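You operate a simulated robot arm through the tools that you are given. There is no shell and no other tool.

Carry out the task below with a simulated robot arm. There is one attempt and no reset: what you move stays moved.

JOB
Load the rose basket into the small still, start its water, then set the heat to high.
Fine: the dome waits on the cork mat and is back on before the heat. Set down upright: what you pick out.

Only the result counts: the job must be done as asked and must still hold three seconds after the hand-in. Knocking over, shifting, dropping, spilling or breaking anything else fails it.

ROBOT AND FRAMES
A 6-joint arm with a two-finger parallel gripper, fixed in place. Base frame: the origin is at the foot of the arm, x ahead of it, y to its left, z up; the work surface is at about z = 0.004. Units: m, rad, N and s.
With the tool pointing down near the work surface it reaches from about 0.12 to 0.5 m from the base axis. Its first joint turns from -1.257 to 1.257 rad. Payload 0.65 kg.
The TCP is the grasp point between the finger pads, 0.025 m short of the fingertips. In the tool frame z runs along the fingers and y along their closing line. The gripper opens to 0.076 m. The fingers are 0.018 m wide and 0.01 m thick; the gripper's body (0.036 by 0.078 m) begins 0.045 m behind the TCP.
Orientation is told as [roll, pitch, yaw] about the base's x, y, z axes, in that order, counted from this pose: with the fingers straight down and closing along the base's y, the tool's x points along the base's -x, its y along +y and its z along -z.

CONTROLS
- The arm moves only by the tool send_rows. Its argument "steps" is a list of rows, each a list of 7 numbers: the turn, a rotation vector about the base's x, y, z in rad, then the shift along the base's x, y, z in mm, then the finger opening in mm, from 0 to 76. In form: [[rx, ry, rz, tx, ty, tz, hand], ...]. A call has 1 to 20 rows; each row shifts and turns the commanded pose from where the row before left it. Rows are played at 5 a second. More than 0.05 m and 0.15 rad between two rows, or a gripper value outside its range, and nothing of the call is played. A pose out of reach is approached as far as the arm can. The call stops where the force on the tool passes 70 N (or 10 N more than at its start, if that is more) or the arm is blocked; 0.2 s more then pass. The fingers move at their own pace (about 0.108 m/s each) and stop on an object; they squeeze with about 22 N. The grip force told is the motor's: it shows also when the fingers shut on nothing. Time passes only in rows, and 0.2 s behind the last, so rows that do not move let the fingers close. The reply holds the time, the measured pose of the TCP, the force on the tool along the base axes, the opening and the grip force, in the units named above and with some noise, with the torque about the TCP (base axes, N m) and any sound that the robot's microphone picked up, and new pictures: "show" is both (left out), scene, wrist or none.
- Cameras (640 x 400 px; columns grow to the right, rows downward): "scene" is fixed at [0.0546, 0.2656, 0.4217]; the picture's right is [-0.80, -0.61, 0.00], its down [-0.24, 0.32, -0.92] and it looks along [0.56, -0.73, -0.40] (base axes); focal length 214 px, centre (320, 200). "wrist" rides on the gripper at [0.058, 0.011, -0.081] in the tool frame; the picture's right is [-0.18, 0.98, 0.00], its down [-0.75, -0.14, -0.64] and it looks along [-0.63, -0.12, 0.77] (tool axes); focal length 243 px, centre (320, 200). There is no depth. A picture from a camera that has moved, and an enlarged one, comes with that camera's place and axes in the base frame and with its lens.
- close_up(camera, box): a new picture of the part [left, top, right, bottom] of that camera's present view, enlarged. No time passes.
- hand_in(): hands the job in; it is judged then, once.

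Nothing tells you positions but the pictures and the camera data. Unless the task says otherwise, let go and move clear before handing in.

The tools are called after "Emit:" as name(argument=value, ...) on one line, values as JSON. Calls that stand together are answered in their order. send_rows: Moves the arm, as the interface text tells. Its arguments: {"type":"object","properties":{"steps":{"type":"array"},"show":{"type":"string","enum":["both","scene","wrist","none"]}},"required":["steps"]} The other tools are called the same way: close_up (camera, box) takes an enlarged picture of a part of a camera's view; hand_in () hands the job in.

At the start:

```text
clock: 0.0
ee_pos: [0.1332, 0.2005, 0.3992]
orientation: [0.0, -0.001, -0.001]
contact_force: [0.3, -0.4, 0.9]
ft_torque: [-0.04, 0.04, -0.01]
finger_gap: 0.0761
grip_force: 0.1
```

scene: 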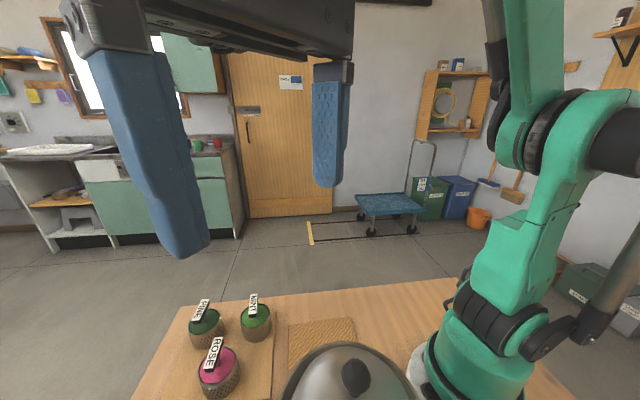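
wrist: 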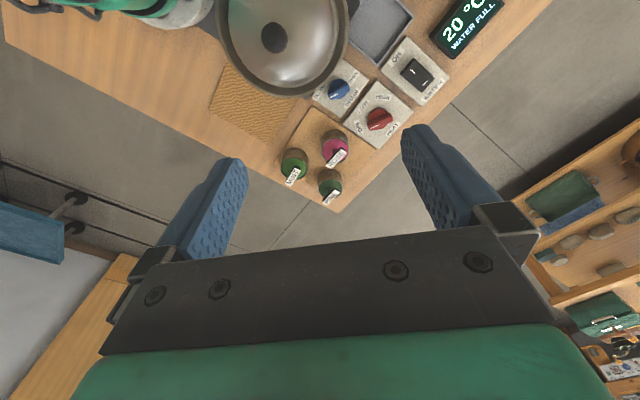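

I see a still with a dome, three labelled baskets (pine, mint, rose), a cork mat, a blue knob, a red knob, a rocker switch and a display. I'll enlarge the pictures before moving anything.

Emit:
close_up(camera="wrist", box=[200, 0, 520, 200])

Emit:
close_up(camera="scene", box=[120, 250, 440, 400])

Emit:
close_up(camera="wrist", box=[300, 20, 460, 120])

```text
2.00 times, centred on (360, 100) of wrist
camera zoom: at [0.0744, 0.211, 0.4784], right [0.18, 0.98, 0.0], down [0.75, -0.14, 0.64], along [0.63, -0.12, -0.77], focal length 485 px, centre (240, 400)
```

zoom: 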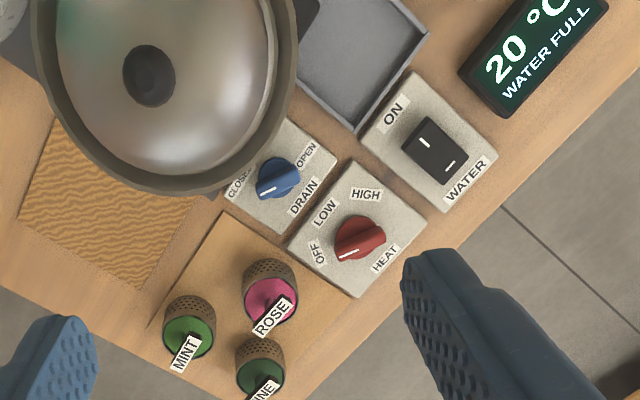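

```text
2.00 times, centred on (280, 325) of scene
camera zoom: at [0.0546, 0.2656, 0.4217], right [-0.8, -0.61, 0.0], down [-0.24, 0.32, -0.92], along [0.56, -0.73, -0.4], focal length 429 px, centre (400, -50)
```

zoom: 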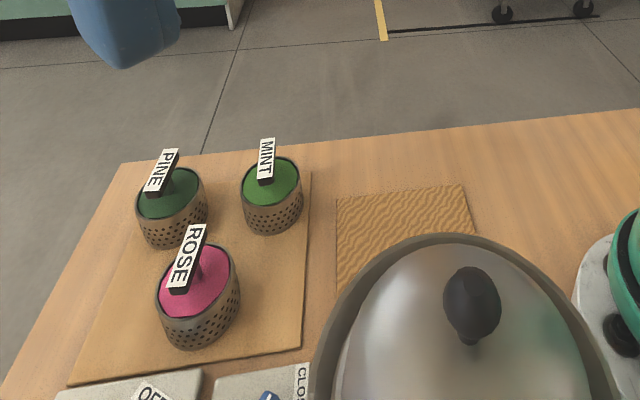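

```text
4.00 times, centred on (380, 70) of wrist
camera zoom: at [0.0744, 0.211, 0.4784], right [0.18, 0.98, 0.0], down [0.75, -0.14, 0.64], along [0.63, -0.12, -0.77], focal length 970 px, centre (80, 720)
```

zoom: 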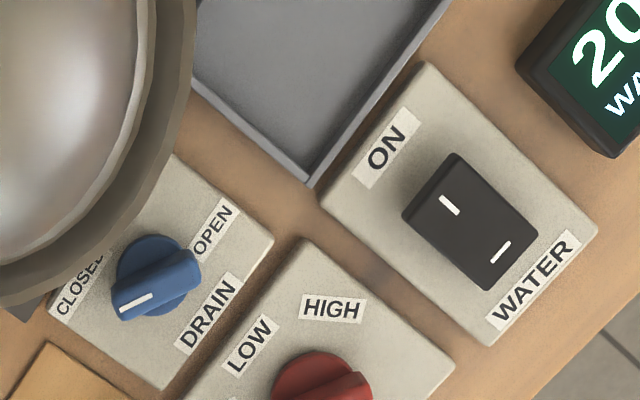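

The still (dome knob near x 0.10, y 0.165, z 0.21) sits beside the cork mat (centre near 0.20, 0.06). The panels lie on the left and the baskets near (0.30, 0.20). First I'll move to a viewpoint that looks toward +y, so I can measure all of this better.

Emit:
send_rows(steps=[[0, 0, 0.13, 5.5, -16.5, 0, 76], [0, 0, 0.13, 5.5, -16.5, 0, 76], [0, 0, 0.13, 5.5, -16.5, 0, 76], [0, 0, 0.13, 5.5, -16.5, 0, 76], [0, 0, 0.13, 5.5, -16.5, 0, 76], [0, 0, 0.13, 5.5, -16.5, 0, 76], [0, 0, 0.13, 5.5, -16.5, 0, 76], [0, 0, 0.13, 5.5, -16.5, 0, 76], [0, 0, 0.13, 5.5, -16.5, 0, 76], [0, 0, 0.13, 5.5, -16.5, 0, 76], [0, 0, 0.13, 5.5, -16.5, 0, 76], [0, 0, 0.14, 5.5, -16.5, 0, 76]])

```text
clock: 2.6
ee_pos: [0.1984, 0.0028, 0.4002]
orientation: [0.0, 0.0, 1.574]
contact_force: [1.1, 0.3, 0.0]
ft_torque: [-0.02, 0.03, 0.02]
finger_gap: 0.0759
grip_force: 0.1
camera wrist: at [0.1877, -0.0561, 0.4787], right [-0.98, 0.18, 0.0], down [0.14, 0.75, 0.64], along [0.12, 0.63, -0.77], focal length 243 px, centre (320, 200)
```

scene: 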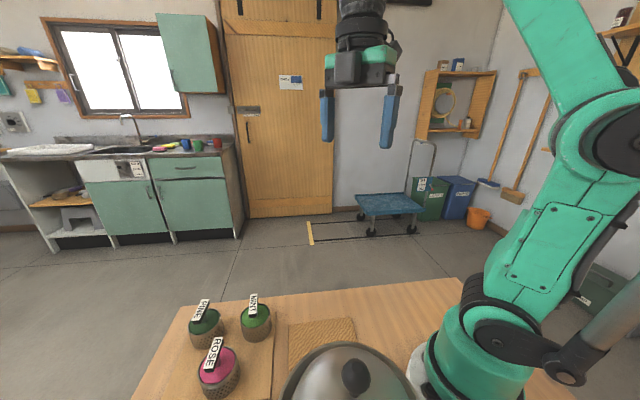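
wrist: 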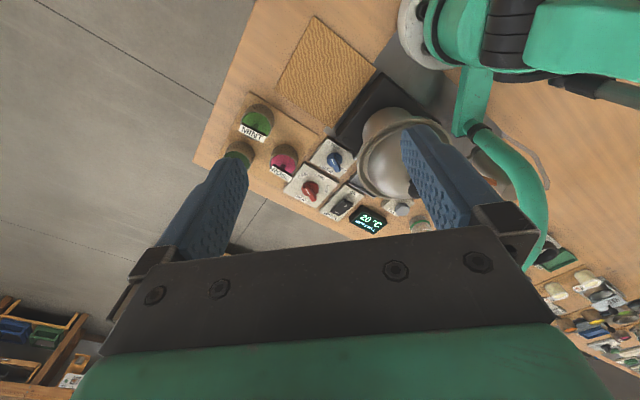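

This view shows the mat, baskets, panels and the still, so I'll enlarge it.

Emit:
close_up(camera="wrist", box=[220, 0, 540, 240])

Emit:
close_up(camera="wrist", box=[300, 80, 480, 240])

```text
1.67 times, centred on (380, 120) of wrist
camera zoom: at [0.1877, -0.0561, 0.4787], right [-0.98, 0.18, 0.0], down [0.14, 0.75, 0.64], along [0.12, 0.63, -0.77], focal length 404 px, centre (220, 333)
```

zoom: 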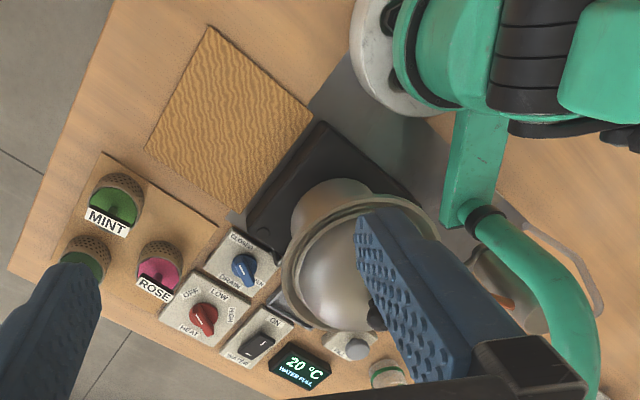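

```text
2.50 times, centred on (390, 160) of wrist
camera zoom: at [0.1877, -0.0561, 0.4787], right [-0.98, 0.18, 0.0], down [0.14, 0.75, 0.64], along [0.12, 0.63, -0.77], focal length 606 px, centre (145, 300)
```

zoom: 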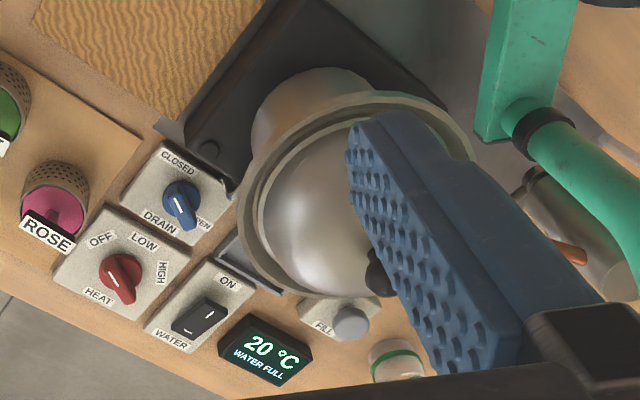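

The panels read CLOSED/OPEN for the drain, OFF/LOW/HIGH for the heat and ON for the water, and there is also a FILL button. The dome centre is near (0.095, 0.166) and the mat centre near (0.203, 0.061). I'll go above the dome knob and look closely at it.

Emit:
send_rows(steps=[[0, 0, -0.1, -20.7, 32.6, 0, 76], [0, 0, -0.1, -20.7, 32.6, 0, 76], [0, 0, -0.1, -20.7, 32.6, 0, 76], [0, 0, -0.1, -20.7, 32.6, 0, 76], [0, 0, -0.12, -20.7, 32.6, 0, 76], [0, 0, 0, 0, 0, -40, 76]])

```text
clock: 4.0
ee_pos: [0.0939, 0.1655, 0.3602]
orientation: [-0.001, -0.001, 1.051]
contact_force: [-0.8, 0.4, 1.4]
ft_torque: [0.0, -0.02, 0.01]
finger_gap: 0.0763
grip_force: 0.0
camera wrist: at [0.0551, 0.1193, 0.4378], right [-0.76, 0.65, 0.0], down [0.5, 0.58, 0.64], along [0.42, 0.49, -0.77], focal length 243 px, centre (320, 200)
```

scene: 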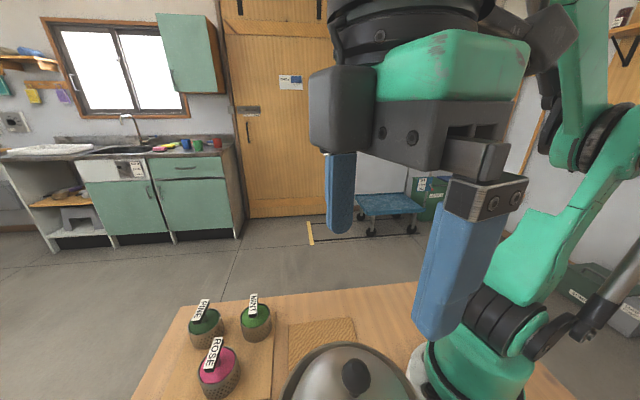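
wrist: 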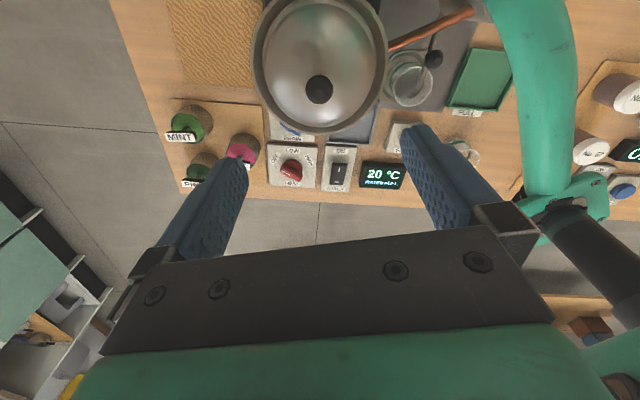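

There is more equipment to the left of this still: a copper pipe, a glass, a green tray and a second display. I'll enlarge the view to make sure which one is the "small still".

Emit:
close_up(camera="wrist", box=[340, 0, 640, 220])

Emit:
close_up(camera="wrist", box=[240, 0, 480, 200])

```text
1.82 times, centred on (490, 110) of wrist
camera zoom: at [0.0551, 0.1193, 0.4378], right [-0.76, 0.65, 0.0], down [0.5, 0.58, 0.64], along [0.42, 0.49, -0.77], focal length 441 px, centre (11, 364)
```

zoom: 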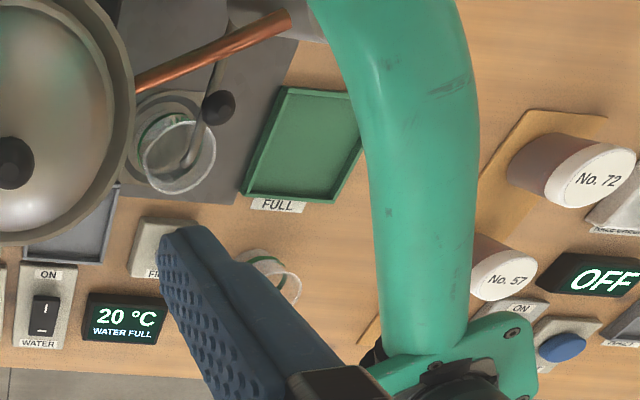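

```text
2.00 times, centred on (360, 100) of wrist
camera zoom: at [0.0551, 0.1193, 0.4378], right [-0.76, 0.65, 0.0], down [0.5, 0.58, 0.64], along [0.42, 0.49, -0.77], focal length 485 px, centre (240, 400)
```

zoom: 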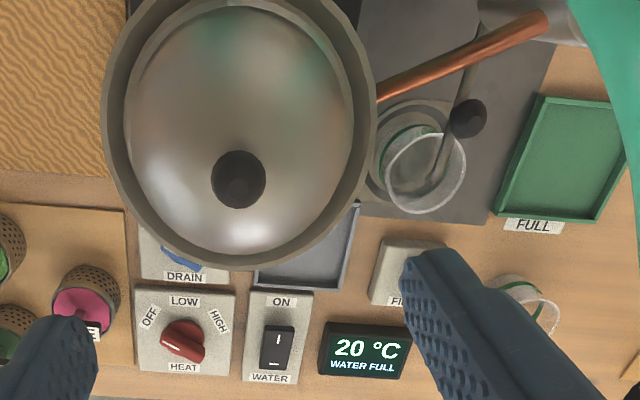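

The target is the 20 °C / WATER FULL still with the dome. I'll come down over the knob to about z = 0.225 and check before closing.

Emit:
send_rows(steps=[[0, 0, 0, 1.6, 1.0, -40, 76], [0, 0, 0, 0, 0, -40, 76], [0, 0, 0, 0, 0, -20, 76], [0, 0, 0, 0, 0, 0, 76]])

```text
clock: 5.0
ee_pos: [0.0967, 0.1664, 0.2573]
orientation: [0.0, 0.001, 1.051]
contact_force: [0.2, 0.0, 0.3]
ft_torque: [-0.01, 0.03, -0.02]
finger_gap: 0.0761
grip_force: 0.1
camera wrist: at [0.0585, 0.1206, 0.3365], right [-0.76, 0.65, 0.0], down [0.5, 0.58, 0.64], along [0.42, 0.49, -0.77], focal length 243 px, centre (320, 200)
```

scene: 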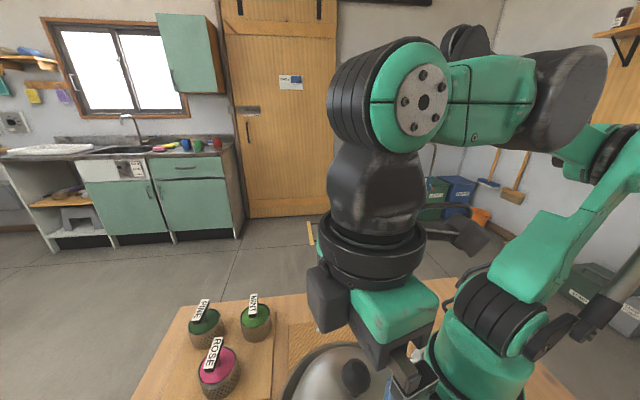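
wrist: 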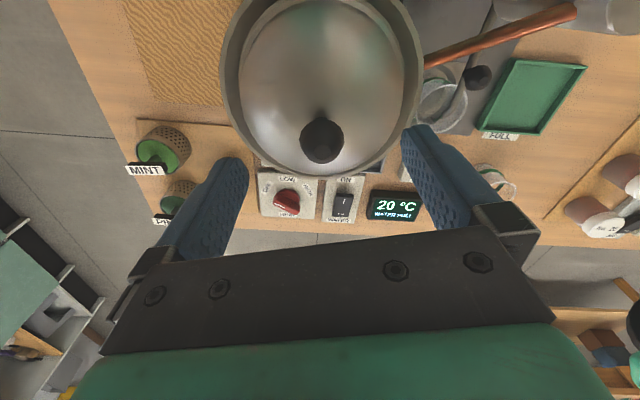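

The knob is centred between the fingers, at about (0.096, 0.166, 0.22). I'll lower to z ≈ 0.222 and close.

Emit:
send_rows(steps=[[0, 0, 0, -0.5, 0, -20, 76], [0, 0, 0, 0, 0, -16, 76], [0, 0, 0, 0, 0, 0, 40], [0, 0, 0, 0, 0, 0, 10], [0, 0, 0, 0, 0, 0, 10], [0, 0, 0, 0, 0, 0, 10]])

```text
clock: 6.4
ee_pos: [0.096, 0.1663, 0.2231]
orientation: [-0.001, 0.0, 1.05]
contact_force: [-3.8, 0.2, 43.1]
ft_torque: [0.0, 0.24, -0.01]
finger_gap: 0.0407
grip_force: 19.0
camera wrist: at [0.0574, 0.1204, 0.3011], right [-0.76, 0.65, 0.0], down [0.5, 0.58, 0.64], along [0.42, 0.49, -0.77], focal length 243 px, centre (320, 200)
```

scene: 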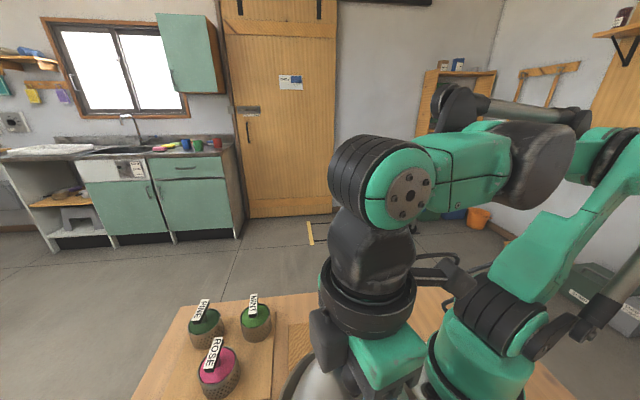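
wrist: 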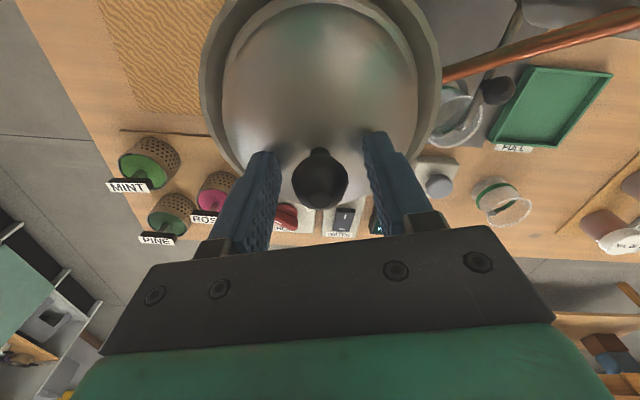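

The fingertips ran into the dome's shoulder with about 43 N, so I'm too low. I'll open, rise about 10 mm and close again on the knob.

Emit:
send_rows(steps=[[0, 0, 0, 0, 0, 0, 60], [0, 0, 0, 0, 0, 5, 60], [0, 0, 0, 0, 0, 5, 60], [0, 0, 0, 0, 0, 0, 35], [0, 0, 0, 0, 0, 0, 10], [0, 0, 0, 0, 0, 0, 10], [0, 0, 0, 0, 0, 0, 10]])

```text
clock: 8.0
ee_pos: [0.0952, 0.1666, 0.2332]
orientation: [0.0, 0.0, 1.052]
contact_force: [1.2, -1.0, 0.6]
ft_torque: [0.01, -0.02, 0.02]
finger_gap: 0.0228
grip_force: 22.1
camera wrist: at [0.0581, 0.1202, 0.3114], right [-0.76, 0.65, 0.0], down [0.5, 0.58, 0.64], along [0.42, 0.49, -0.77], focal length 243 px, centre (320, 200)
```

scene: 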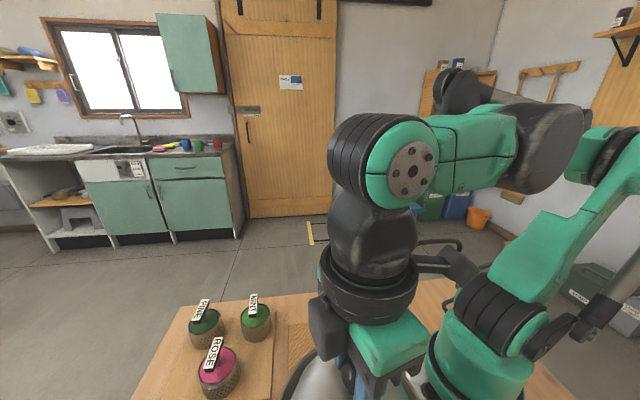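
wrist: 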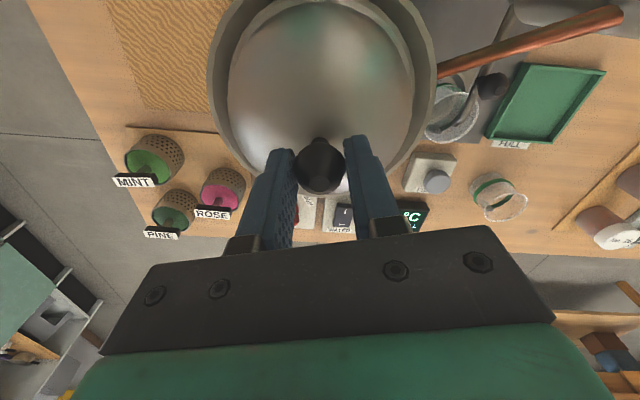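

The knob is gripped (gap 22.8 mm, 22 N, no side load). I'll lift straight up and watch the force.

Emit:
send_rows(steps=[[0, 0, 0, 0, 0, 8, 10], [0, 0, 0, 0, 0, 10, 10], [0, 0, 0, 0, 0, 20, 10], [0, 0, 0, 0, 0, 30, 10], [0, 0, 0, 0, 0, 30, 10], [0, 0, 0, 0, 0, 0, 10]])

```text
clock: 9.4
ee_pos: [0.0939, 0.1669, 0.3309]
orientation: [0.001, 0.0, 1.049]
contact_force: [0.2, 0.2, -2.7]
ft_torque: [0.0, 0.0, 0.01]
finger_gap: 0.0229
grip_force: 22.1
camera wrist: at [0.0563, 0.121, 0.4095], right [-0.76, 0.65, 0.0], down [0.5, 0.58, 0.64], along [0.42, 0.49, -0.77], focal length 243 px, centre (320, 200)
```

scene: 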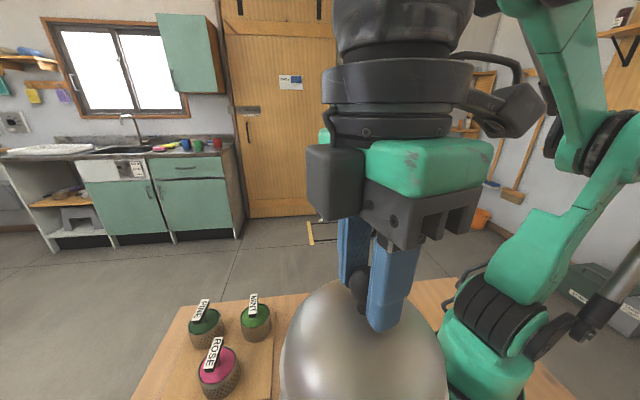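
wrist: 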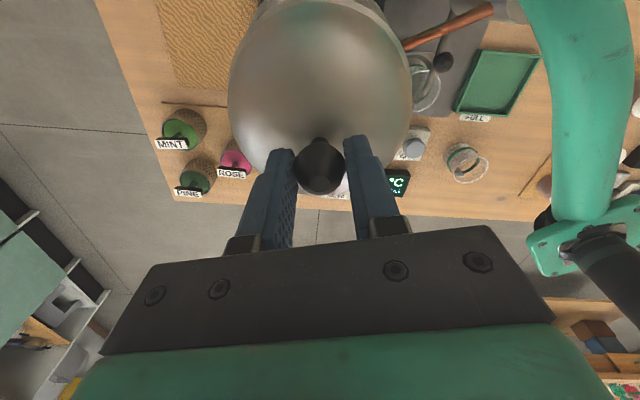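

The dome is free and weighs about 2.7 N. I'll lift it higher, clear of the pot, and look inside the pot.

Emit:
send_rows(steps=[[0, 0, 0, 0, 0, 25, 10], [0, 0, 0, 0, 0, 25, 10], [0, 0, 0, 0, 0, 20, 10], [0, 0, 0, 0, 0, 0, 10]])

```text
clock: 10.4
ee_pos: [0.0934, 0.1671, 0.4014]
orientation: [0.0, -0.001, 1.052]
contact_force: [-0.4, -0.4, -2.4]
ft_torque: [0.01, -0.01, -0.03]
finger_gap: 0.023
grip_force: 21.7
camera wrist: at [0.0558, 0.1204, 0.4805], right [-0.76, 0.65, 0.0], down [0.5, 0.58, 0.64], along [0.42, 0.49, -0.77], focal length 243 px, centre (320, 200)
```

scene: 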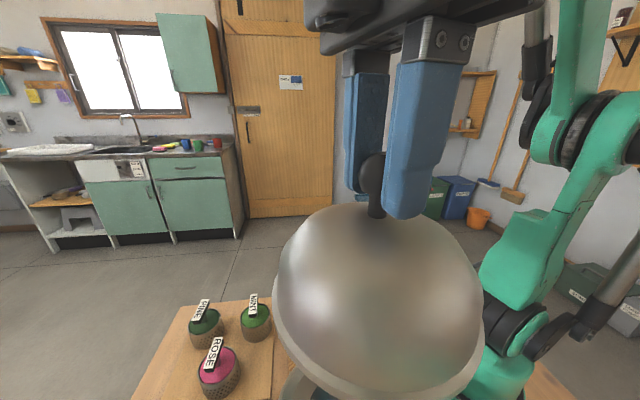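
wrist: 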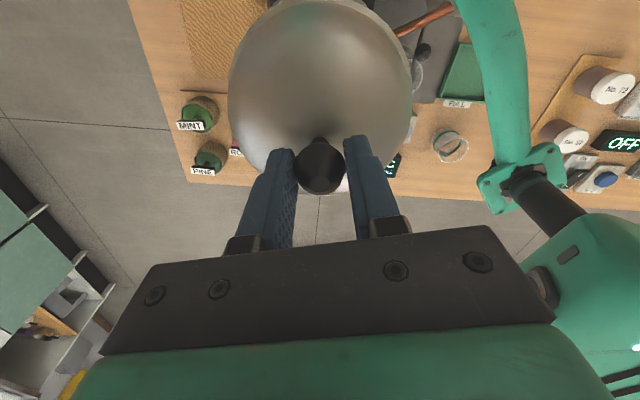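

The dome hangs with its rim about 0.12 m below the TCP and a rim radius of about 0.07 m. I'll carry it high over to the mat, shifted slightly away from the pot, to about (0.208, 0.055).

Emit:
send_rows(steps=[[0, 0, 0, 12, -12, 0, 10], [0, 0, 0, 20, -19, 0, 10], [0, 0, 0, 22, -22, 0, 10], [0, 0, 0, 22, -22, 0, 10], [0, 0, 0, 20, -19, 0, 10], [0, 0, 0, 12, -12, 0, 10], [0, 0, 0, 6, -6, 0, 10], [0, 0, 0, 0, 0, 0, 10]])

```text
clock: 12.2
ee_pos: [0.2102, 0.0554, 0.4028]
orientation: [0.001, 0.001, 1.051]
contact_force: [-0.4, 0.5, -2.9]
ft_torque: [-0.01, 0.03, -0.01]
finger_gap: 0.023
grip_force: 22.6
camera wrist: at [0.1723, 0.0096, 0.4813], right [-0.76, 0.65, 0.0], down [0.5, 0.58, 0.64], along [0.42, 0.49, -0.77], focal length 243 px, centre (320, 200)
```

scene: 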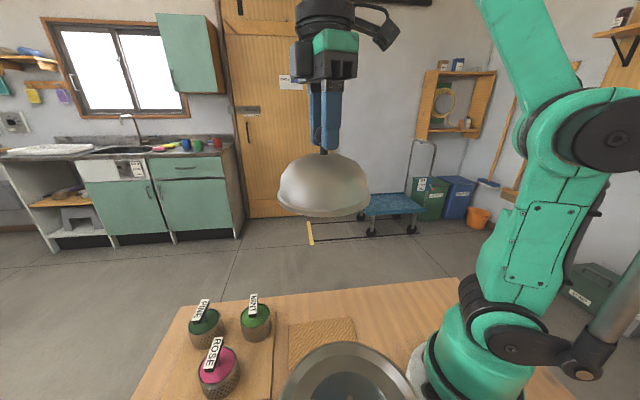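
wrist: 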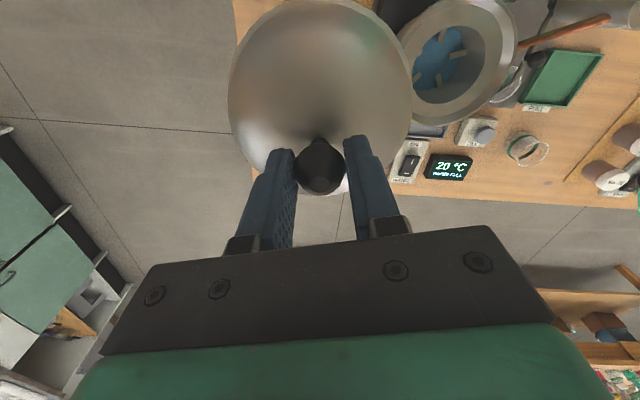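

The dome is over the mat and the open pot shows water and support tabs inside. I'll enlarge the pot before lowering the dome.

Emit:
close_up(camera="wrist", box=[380, 0, 580, 140])

Emit:
close_up(camera="scene", box=[260, 320, 440, 400])

```text
2.86 times, centred on (480, 70) of wrist
camera zoom: at [0.1723, 0.0096, 0.4813], right [-0.76, 0.65, 0.0], down [0.5, 0.58, 0.64], along [0.42, 0.49, -0.77], focal length 693 px, centre (-137, 571)
```

zoom: 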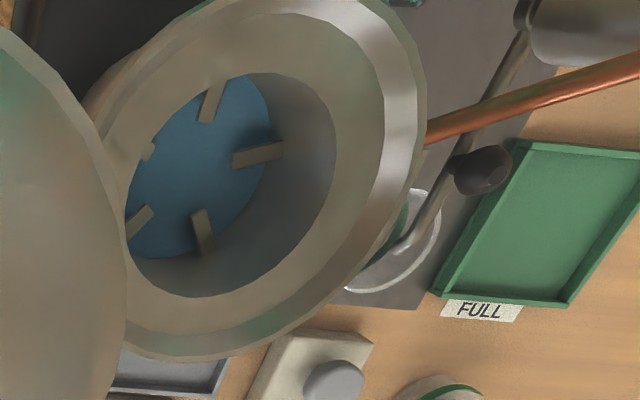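

```text
3.56 times, centred on (350, 360) of scene
camera zoom: at [0.0546, 0.2656, 0.4217], right [-0.8, -0.61, 0.0], down [-0.24, 0.32, -0.92], along [0.56, -0.73, -0.4], focal length 763 px, centre (213, -369)
```

zoom: 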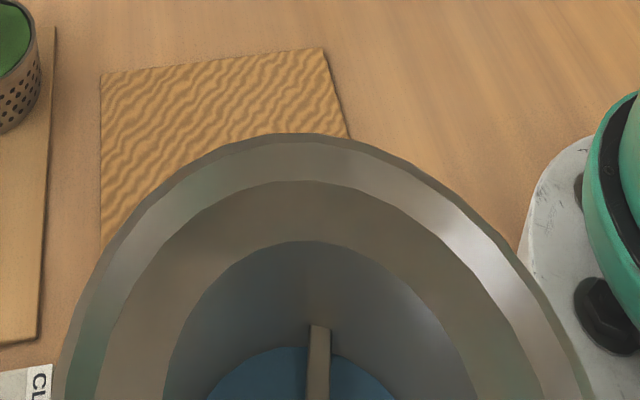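

The pot is empty: there is water at the bottom and support tabs above it, so no old basket has to come out. I'll lower the dome onto the mat.

Emit:
send_rows(steps=[[0, 0, 0, -1.5, 0, -35, 10], [0, 0, 0, 0, 0, -40, 10], [0, 0, 0, 0, 0, -40, 10], [0, 0, 0, 0, 0, -40, 10], [0, 0, 0, 0, 0, -40, 10], [0, 0, 0, 0, 0, -40, 10], [0, 0, 0, 0, 0, -30, 10], [0, 0, 0, 0, 0, -10, 10], [0, 0, 0, 0, 0, 0, 10]])

```text
clock: 14.2
ee_pos: [0.2095, 0.0538, 0.1257]
orientation: [0.0, 0.0, 1.052]
contact_force: [0.7, 0.8, -2.5]
ft_torque: [-0.01, 0.01, -0.02]
finger_gap: 0.023
grip_force: 22.1
camera wrist: at [0.1712, 0.0088, 0.2043], right [-0.76, 0.65, 0.0], down [0.5, 0.58, 0.64], along [0.42, 0.49, -0.77], focal length 243 px, centre (320, 200)
```

scene: 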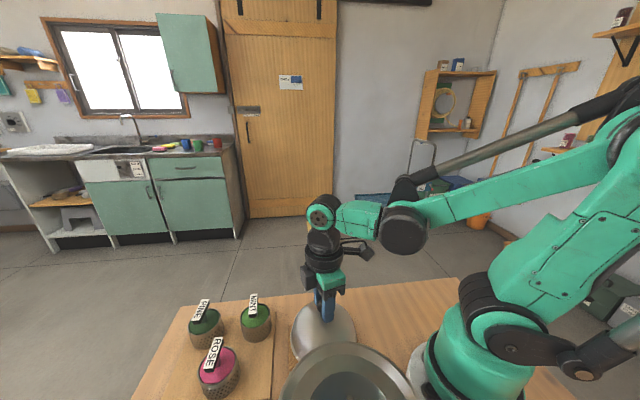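
wrist: 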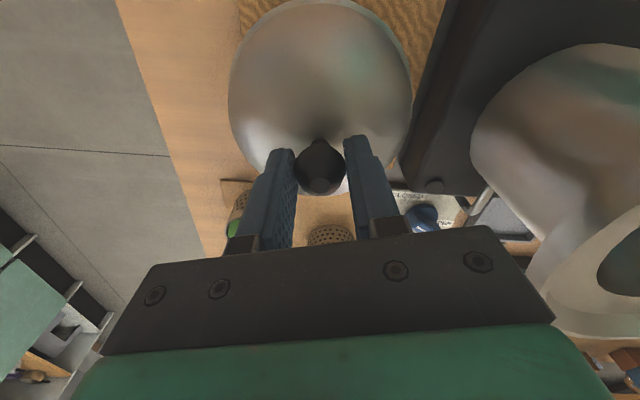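

The dome is just above the mat and clear of the hotplate edge. I'll lower the last part in small moves and feel for contact.

Emit:
send_rows(steps=[[0, 0, 0, 0, 0, -12, 10], [0, 0, 0, 0, 0, -8, 10], [0, 0, 0, 0, 0, -4, 10], [0, 0, 0, 0, 0, 0, 10]], show="wrist")

```text
clock: 15.2
ee_pos: [0.2107, 0.0546, 0.101]
orientation: [0.0, 0.001, 1.051]
contact_force: [-0.9, -0.4, -2.4]
ft_torque: [-0.01, 0.02, 0.0]
finger_gap: 0.023
grip_force: 22.4
camera wrist: at [0.171, 0.0088, 0.1798], right [-0.76, 0.65, 0.0], down [0.5, 0.58, 0.64], along [0.42, 0.49, -0.77], focal length 243 px, centre (320, 200)
```

wrist: 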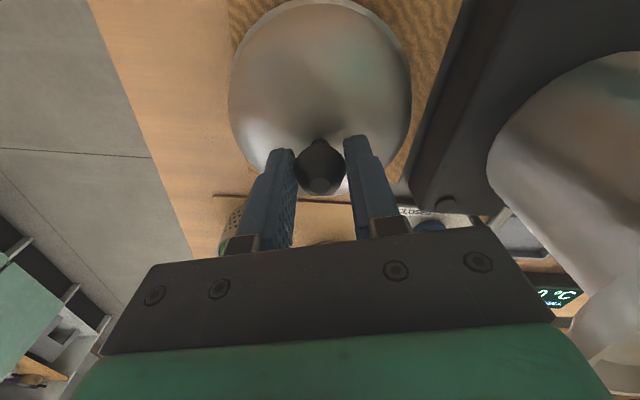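

Emit:
send_rows(steps=[[0, 0, 0, 0, 0, -3, 10], [0, 0, 0, 0, 0, 0, 10]], show="none")

```text
clock: 15.8
ee_pos: [0.2092, 0.0555, 0.0987]
orientation: [0.0, -0.001, 1.051]
contact_force: [-0.2, 0.1, -2.3]
ft_torque: [-0.02, -0.01, -0.02]
finger_gap: 0.0229
grip_force: 21.9
```

Still hanging freely (−2.3 N), so I'll keep lowering in small steps.

Emit:
send_rows(steps=[[0, 0, 0, 0, 0, -3, 10], [0, 0, 0, 0, 0, 0, 10]], show="none")

```text
clock: 16.4
ee_pos: [0.2083, 0.0552, 0.0947]
orientation: [0.0, 0.001, 1.05]
contact_force: [-1.0, -0.7, -2.5]
ft_torque: [-0.02, 0.01, 0.02]
finger_gap: 0.023
grip_force: 22.5
```

Emit:
send_rows(steps=[[0, 0, 0, 0, 0, -3, 10], [0, 0, 0, 0, 0, 0, 10]], show="both")

```text
clock: 17.0
ee_pos: [0.2088, 0.056, 0.0942]
orientation: [-0.001, 0.002, 1.049]
contact_force: [0.0, -0.5, -2.4]
ft_torque: [-0.02, 0.01, -0.03]
finger_gap: 0.0231
grip_force: 22.2
camera wrist: at [0.1705, 0.0091, 0.1719], right [-0.76, 0.65, 0.0], down [0.5, 0.58, 0.64], along [0.42, 0.49, -0.77], focal length 243 px, centre (320, 200)
```

scene: 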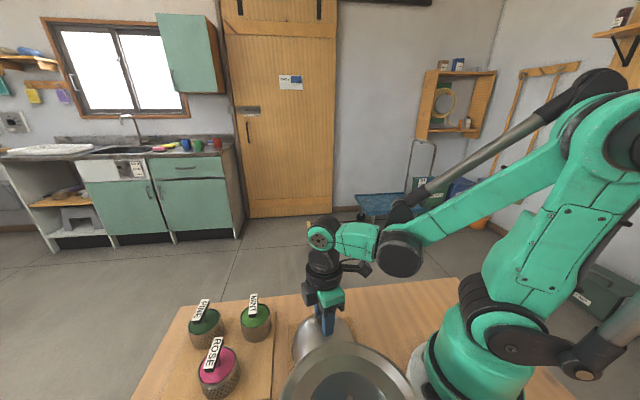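
wrist: 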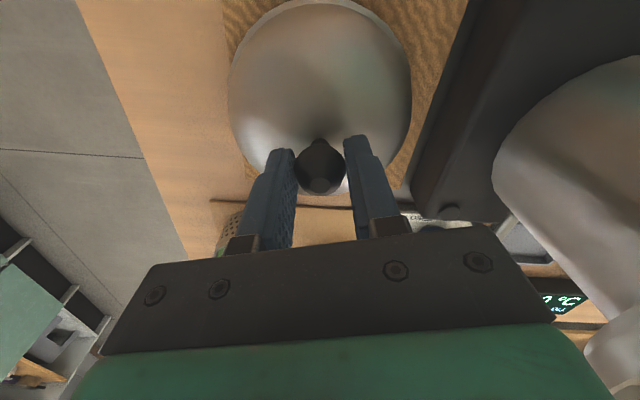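

No contact yet. I'll keep going down slowly.

Emit:
send_rows(steps=[[0, 0, 0, 0, 0, -2, 10], [0, 0, 0, 0, 0, -2, 10], [0, 0, 0, 0, 0, 0, 10]], show="none")

Emit:
send_rows(steps=[[0, 0, 0, 0, 0, -2, 10], [0, 0, 0, 0, 0, 0, 10]], show="none")

```text
clock: 17.8
ee_pos: [0.2088, 0.0544, 0.0891]
orientation: [-0.001, -0.001, 1.05]
contact_force: [-1.7, -0.6, 13.5]
ft_torque: [-0.12, 0.11, -0.02]
finger_gap: 0.0229
grip_force: 21.7
```

```text
clock: 18.4
ee_pos: [0.2093, 0.0546, 0.0889]
orientation: [0.0, 0.0, 1.052]
contact_force: [-4.9, -2.0, 16.7]
ft_torque: [-0.06, 0.07, -0.01]
finger_gap: 0.0232
grip_force: 22.3
```

The dome is on the mat (contact at TCP z ≈ 0.089, +16 N). I'll relax the press slightly, open the fingers and go straight up.

Emit:
send_rows(steps=[[0, 0, 0, 0, 0, 2, 10], [0, 0, 0, 0, 0, 0, 24], [0, 0, 0, 0, 0, 0, 40], [0, 0, 0, 0, 0, 0, 60], [0, 0, 0, 0, 0, 0, 60]], show="wrist")

```text
clock: 19.6
ee_pos: [0.2086, 0.055, 0.0894]
orientation: [0.002, 0.0, 1.051]
contact_force: [-0.4, -0.1, 0.3]
ft_torque: [0.01, 0.01, -0.01]
finger_gap: 0.0599
grip_force: 0.0
camera wrist: at [0.1709, 0.0095, 0.1684], right [-0.76, 0.65, 0.0], down [0.5, 0.58, 0.64], along [0.42, 0.49, -0.77], focal length 243 px, centre (320, 200)
```

wrist: 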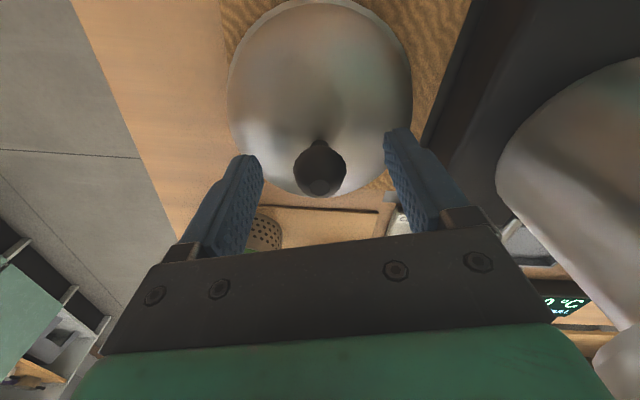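

The dome stands free on the mat. I'll rise and go over the baskets to look at the rose basket's handle.

Emit:
send_rows(steps=[[0, 0, 0, 0, 0, 20, 60], [0, 0, 0, 0, 0, 40, 60], [0, 0, 0, 0, 0, 40, 60], [0, 0, 0, 0, 0, 40, 60], [0, 0, 0, 0, 0, 30, 60], [0, 0, -0.08, 25, 32, 0, 60], [0, 0, -0.08, 25, 32, 0, 60], [0, 0, -0.08, 25, 32, 0, 60], [0, 0, 0, 22, 32, 0, 60], [0, 0, 0, 0, 0, 0, 76]])

```text
clock: 21.8
ee_pos: [0.3056, 0.1816, 0.2576]
orientation: [0.001, 0.001, 0.811]
contact_force: [-0.2, 0.2, -0.3]
ft_torque: [0.0, -0.02, 0.04]
finger_gap: 0.0762
grip_force: 0.0
camera wrist: at [0.2577, 0.1476, 0.3378], right [-0.59, 0.81, 0.0], down [0.62, 0.45, 0.64], along [0.52, 0.38, -0.77], focal length 243 px, centre (320, 200)
```

scene: 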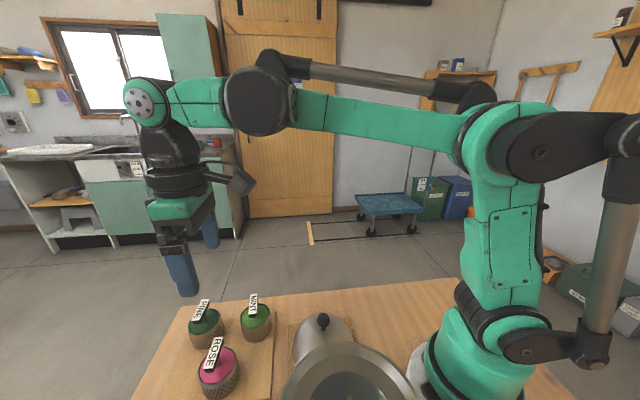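
wrist: 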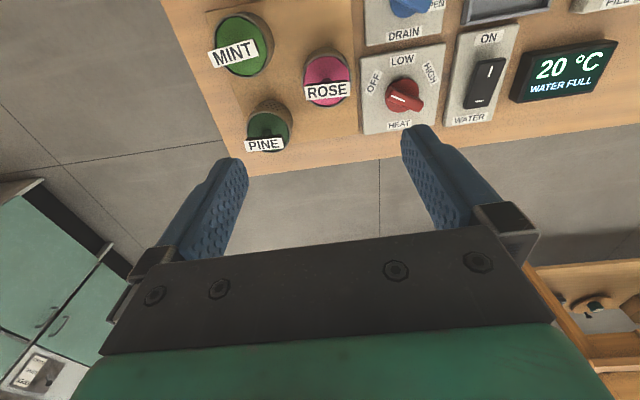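

Emit:
close_up(camera="wrist", box=[190, 0, 390, 160])

Emit:
close_up(camera="scene", box=[160, 280, 320, 400])

Emit:
close_up(camera="wrist", box=[340, 0, 640, 160])

```text
2.50 times, centred on (290, 80) of wrist
camera zoom: at [0.2577, 0.1476, 0.3378], right [-0.59, 0.81, 0.0], down [0.62, 0.45, 0.64], along [0.52, 0.38, -0.77], focal length 606 px, centre (395, 500)
```

zoom: 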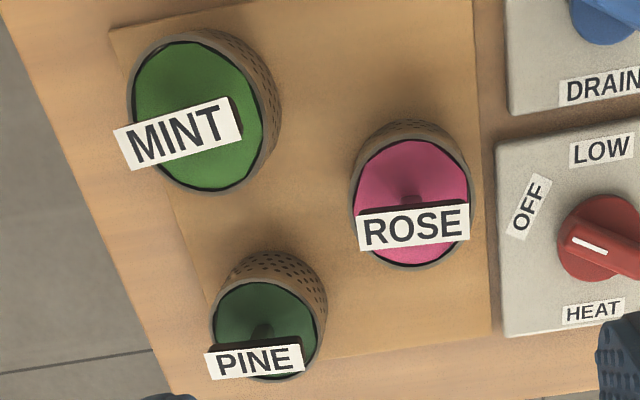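

```text
3.33 times, centred on (240, 340) of scene
camera zoom: at [0.0546, 0.2656, 0.4217], right [-0.8, -0.61, 0.0], down [-0.24, 0.32, -0.92], along [0.56, -0.73, -0.4], focal length 715 px, centre (587, -267)
```

zoom: 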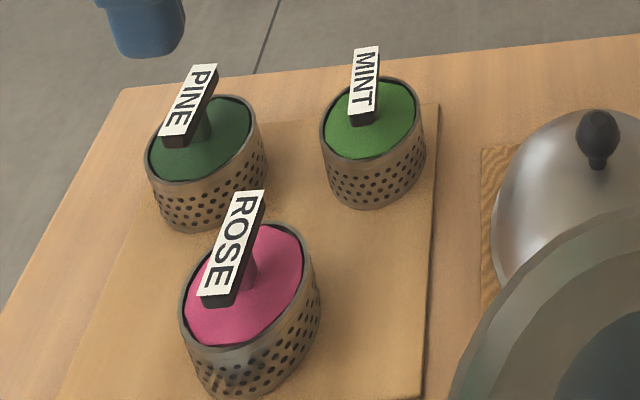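

```text
2.13 times, centred on (490, 80) of wrist
camera zoom: at [0.2577, 0.1476, 0.3378], right [-0.59, 0.81, 0.0], down [0.62, 0.45, 0.64], along [0.52, 0.38, -0.77], focal length 518 px, centre (-43, 456)
```

zoom: 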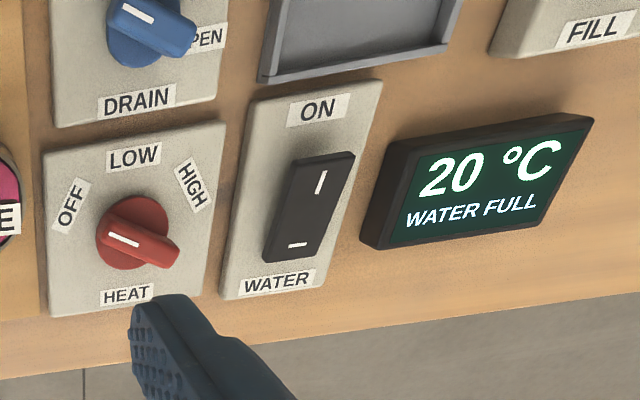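

The rose basket has a T-handle: a bar about 45 mm long at about 132° in the base frame, centred near (0.313, 0.199), with its top at z ≈ 0.075. I'll turn the tool so the fingers close across the bar (yaw about −0.83) above it.

Emit:
send_rows(steps=[[0, 0, -0.149, 0.7, 1.6, 0, 76], [0, 0, -0.149, 0.7, 1.6, 0, 76], [0, 0, -0.149, 0.7, 1.6, 0, 76], [0, 0, -0.149, 0.7, 1.6, 0, 76], [0, 0, -0.149, 0.7, 1.6, 0, 76], [0, 0, -0.149, 0.7, 1.6, 0, 76], [0, 0, -0.149, 0.7, 1.6, 0, 76], [0, 0, -0.149, 0.7, 1.6, 0, 76], [0, 0, -0.149, 0.7, 1.6, 0, 76], [0, 0, -0.149, 0.7, 1.6, 0, 76], [0, 0, -0.149, 0.4, 1.4, 0, 76], [0, 0, 0, 0, 0, -40, 76], [0, 0, 0, 0, 0, -30, 76], [0, 0, 0, 0, 0, 0, 76]])

```text
clock: 24.8
ee_pos: [0.3141, 0.1993, 0.1883]
orientation: [0.001, -0.001, -0.829]
contact_force: [0.4, -0.1, 0.1]
ft_torque: [0.0, -0.01, 0.01]
finger_gap: 0.076
grip_force: 0.0
camera wrist: at [0.2813, 0.2496, 0.268], right [0.85, 0.53, 0.0], down [0.4, -0.65, 0.64], along [0.34, -0.55, -0.77], focal length 243 px, centre (320, 200)
```

scene: 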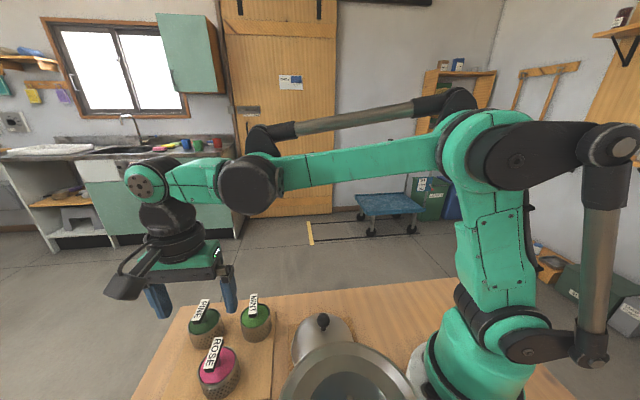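
wrist: 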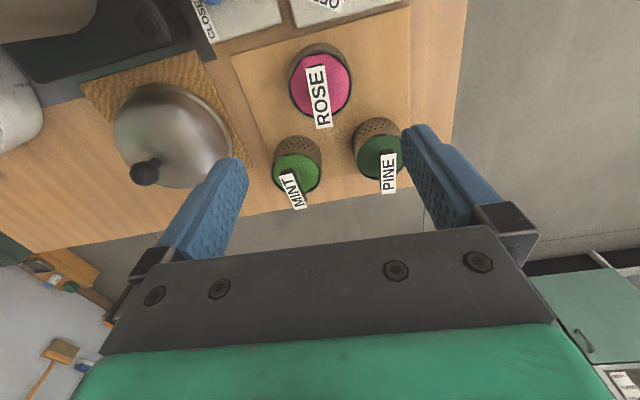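

The bar is aligned and centred between the fingers. I'll descend to TCP z ≈ 0.079, so the fingertips straddle the bar and stay above the basket rim.

Emit:
send_rows(steps=[[0, 0, 0, -0.5, -0.3, -35, 76], [0, 0, 0, 0, 0, -35, 76], [0, 0, 0, 0, 0, -20, 76], [0, 0, 0, 0, 0, -12, 76], [0, 0, 0, 0, 0, 0, 76]])

```text
clock: 26.0
ee_pos: [0.3127, 0.1992, 0.0875]
orientation: [-0.001, 0.001, -0.829]
contact_force: [0.0, -0.3, 0.3]
ft_torque: [-0.03, -0.01, -0.01]
finger_gap: 0.0759
grip_force: 0.1
camera wrist: at [0.281, 0.249, 0.1662], right [0.85, 0.53, 0.0], down [0.41, -0.65, 0.64], along [0.34, -0.55, -0.77], focal length 243 px, centre (320, 200)
```

scene: 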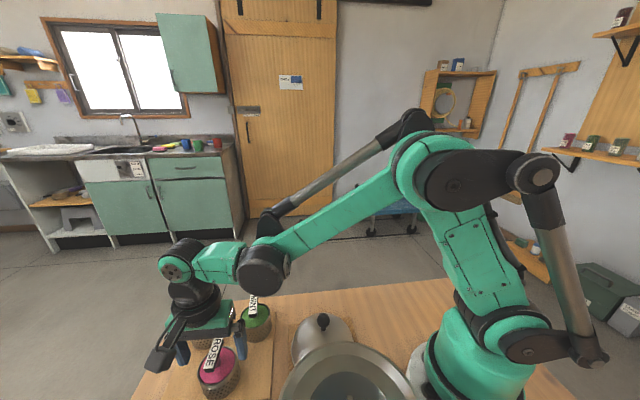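
wrist: 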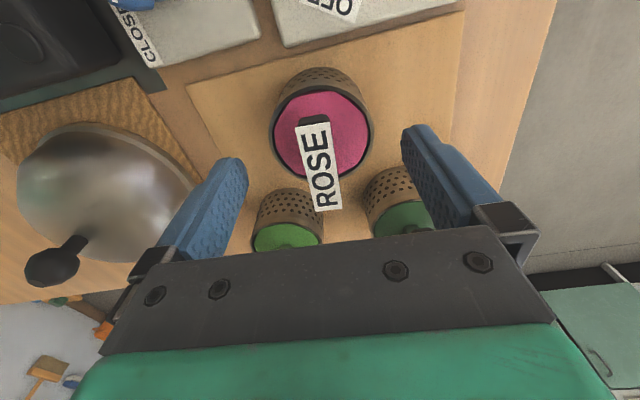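

The label top is about 15 mm below the TCP (z ≈ 0.072). I'll go down 12 mm more and close on the bar.

Emit:
send_rows(steps=[[0, 0, 0, 0, 0, -7, 76], [0, 0, 0, 0, 0, -5, 76], [0, 0, 0, 0, 0, 0, 40], [0, 0, 0, 0, 0, 0, 20], [0, 0, 0, 0, 0, 0, 0], [0, 0, 0, 0, 0, 0, 0]])

```text
clock: 27.4
ee_pos: [0.3121, 0.1992, 0.0764]
orientation: [0.001, -0.001, -0.831]
contact_force: [0.0, -0.5, 0.0]
ft_torque: [0.02, -0.01, -0.02]
finger_gap: 0.0134
grip_force: 21.5
camera wrist: at [0.2812, 0.2496, 0.1544], right [0.85, 0.53, 0.0], down [0.41, -0.65, 0.64], along [0.34, -0.55, -0.77], focal length 243 px, centre (320, 200)
```

scene: 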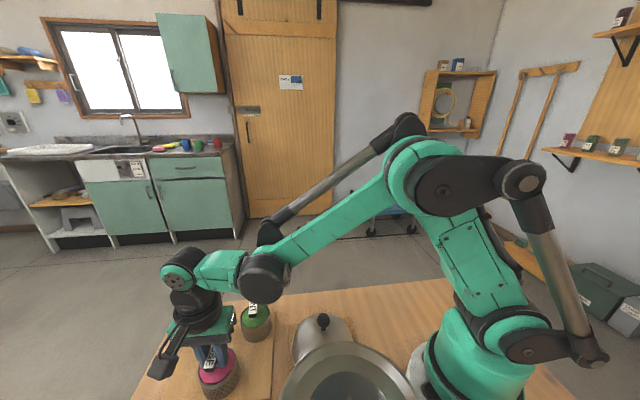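
wrist: 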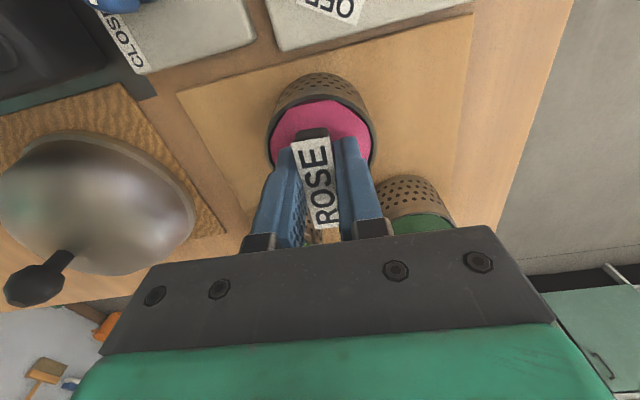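

The bar is gripped (13.4 mm, 21 N). I'll lift straight up.

Emit:
send_rows(steps=[[0, 0, 0, 0, 0, 8, 0], [0, 0, 0, 0, 0, 20, 0], [0, 0, 0, 0, 0, 35, 0], [0, 0, 0, 0, 0, 40, 0], [0, 0, 0, 0, 0, 40, 0], [0, 0, 0, 0, 0, 40, 0], [0, 0, 0, 0, 0, 30, 0], [0, 0, 0, 0, 0, 0, 0]])

```text
clock: 29.2
ee_pos: [0.3136, 0.1991, 0.2893]
orientation: [-0.002, 0.002, -0.829]
contact_force: [0.7, 0.6, -0.2]
ft_torque: [0.03, -0.02, -0.05]
finger_gap: 0.0136
grip_force: 21.9
camera wrist: at [0.2805, 0.2484, 0.3675], right [0.85, 0.53, 0.0], down [0.41, -0.65, 0.64], along [0.34, -0.55, -0.77], focal length 243 px, centre (320, 200)
```

scene: 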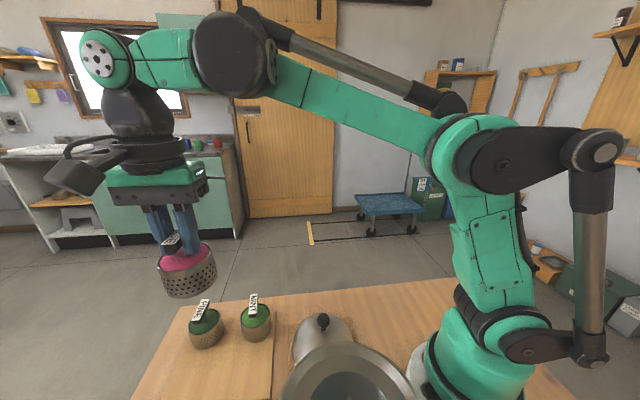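
wrist: 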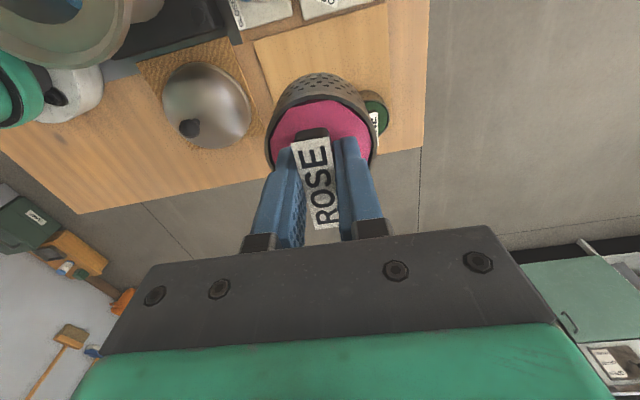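

The rose basket is held securely and hangs level. I'll carry it at z ≈ 0.29 to above the pot centre (0.0955, 0.1665), turning the yaw back to about 0 on the way.

Emit:
send_rows(steps=[[0, 0, 0.08, -12, -2, 0, 0], [0, 0, 0.09, -22, -3.5, 0, 0], [0, 0, 0.11, -30, -4.5, 0, 0], [0, 0, 0.11, -32, -4.8, 0, 0], [0, 0, 0.11, -32, -4.8, 0, 0], [0, 0, 0.11, -32, -4.5, 0, 0], [0, 0, 0.11, -28, -4, 0, 0], [0, 0, 0.11, -18, -3, 0, 0], [0, 0, 0, -12, -1.5, 0, 0], [0, 0, 0, 0, 0, 0, 0]])

```text
clock: 31.4
ee_pos: [0.0953, 0.1668, 0.2879]
orientation: [0.001, 0.002, 0.002]
contact_force: [-0.2, -0.3, -1.1]
ft_torque: [-0.02, 0.04, -0.01]
finger_gap: 0.0137
grip_force: 22.3
camera wrist: at [0.0375, 0.1769, 0.3671], right [0.18, 0.98, 0.0], down [0.75, -0.14, 0.64], along [0.63, -0.12, -0.77], focal length 243 px, centre (320, 200)
```

scene: 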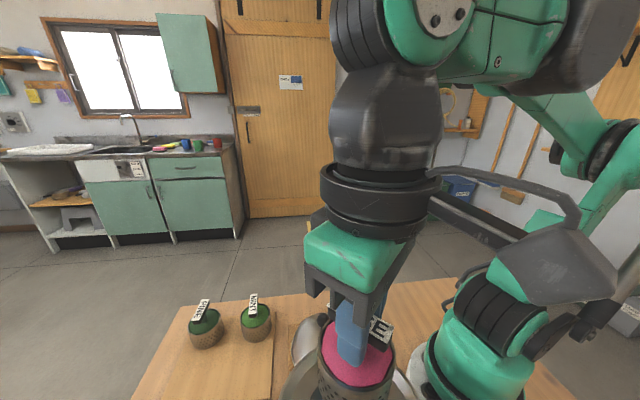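
wrist: 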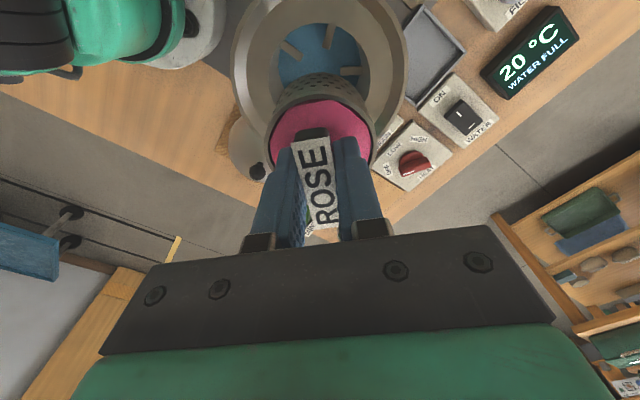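

Emit:
close_up(camera="wrist", box=[220, 0, 420, 180])

Emit:
close_up(camera="scene", box=[260, 280, 440, 400])

```text
2.22 times, centred on (320, 90) of wrist
camera zoom: at [0.0375, 0.1769, 0.3671], right [0.18, 0.98, 0.0], down [0.75, -0.14, 0.64], along [0.63, -0.12, -0.77], focal length 539 px, centre (320, 444)
```

zoom: 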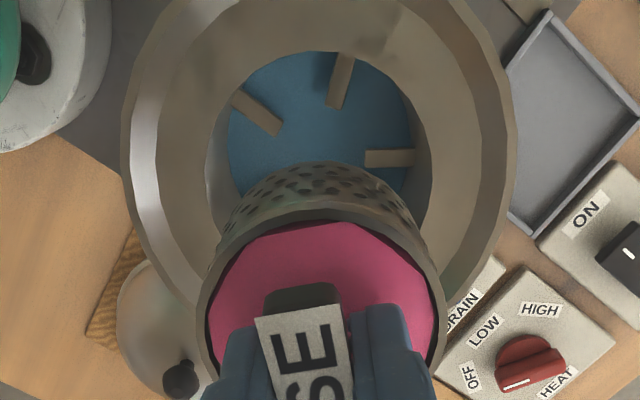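

```text
3.33 times, centred on (350, 340) of scene
camera zoom: at [0.0546, 0.2656, 0.4217], right [-0.8, -0.61, 0.0], down [-0.24, 0.32, -0.92], along [0.56, -0.73, -0.4], focal length 715 px, centre (220, -267)
```

zoom: 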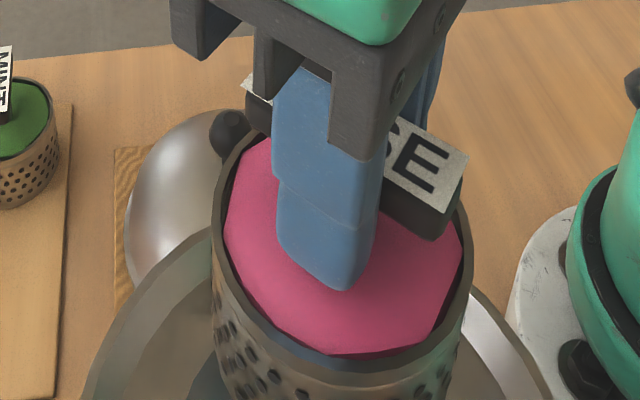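

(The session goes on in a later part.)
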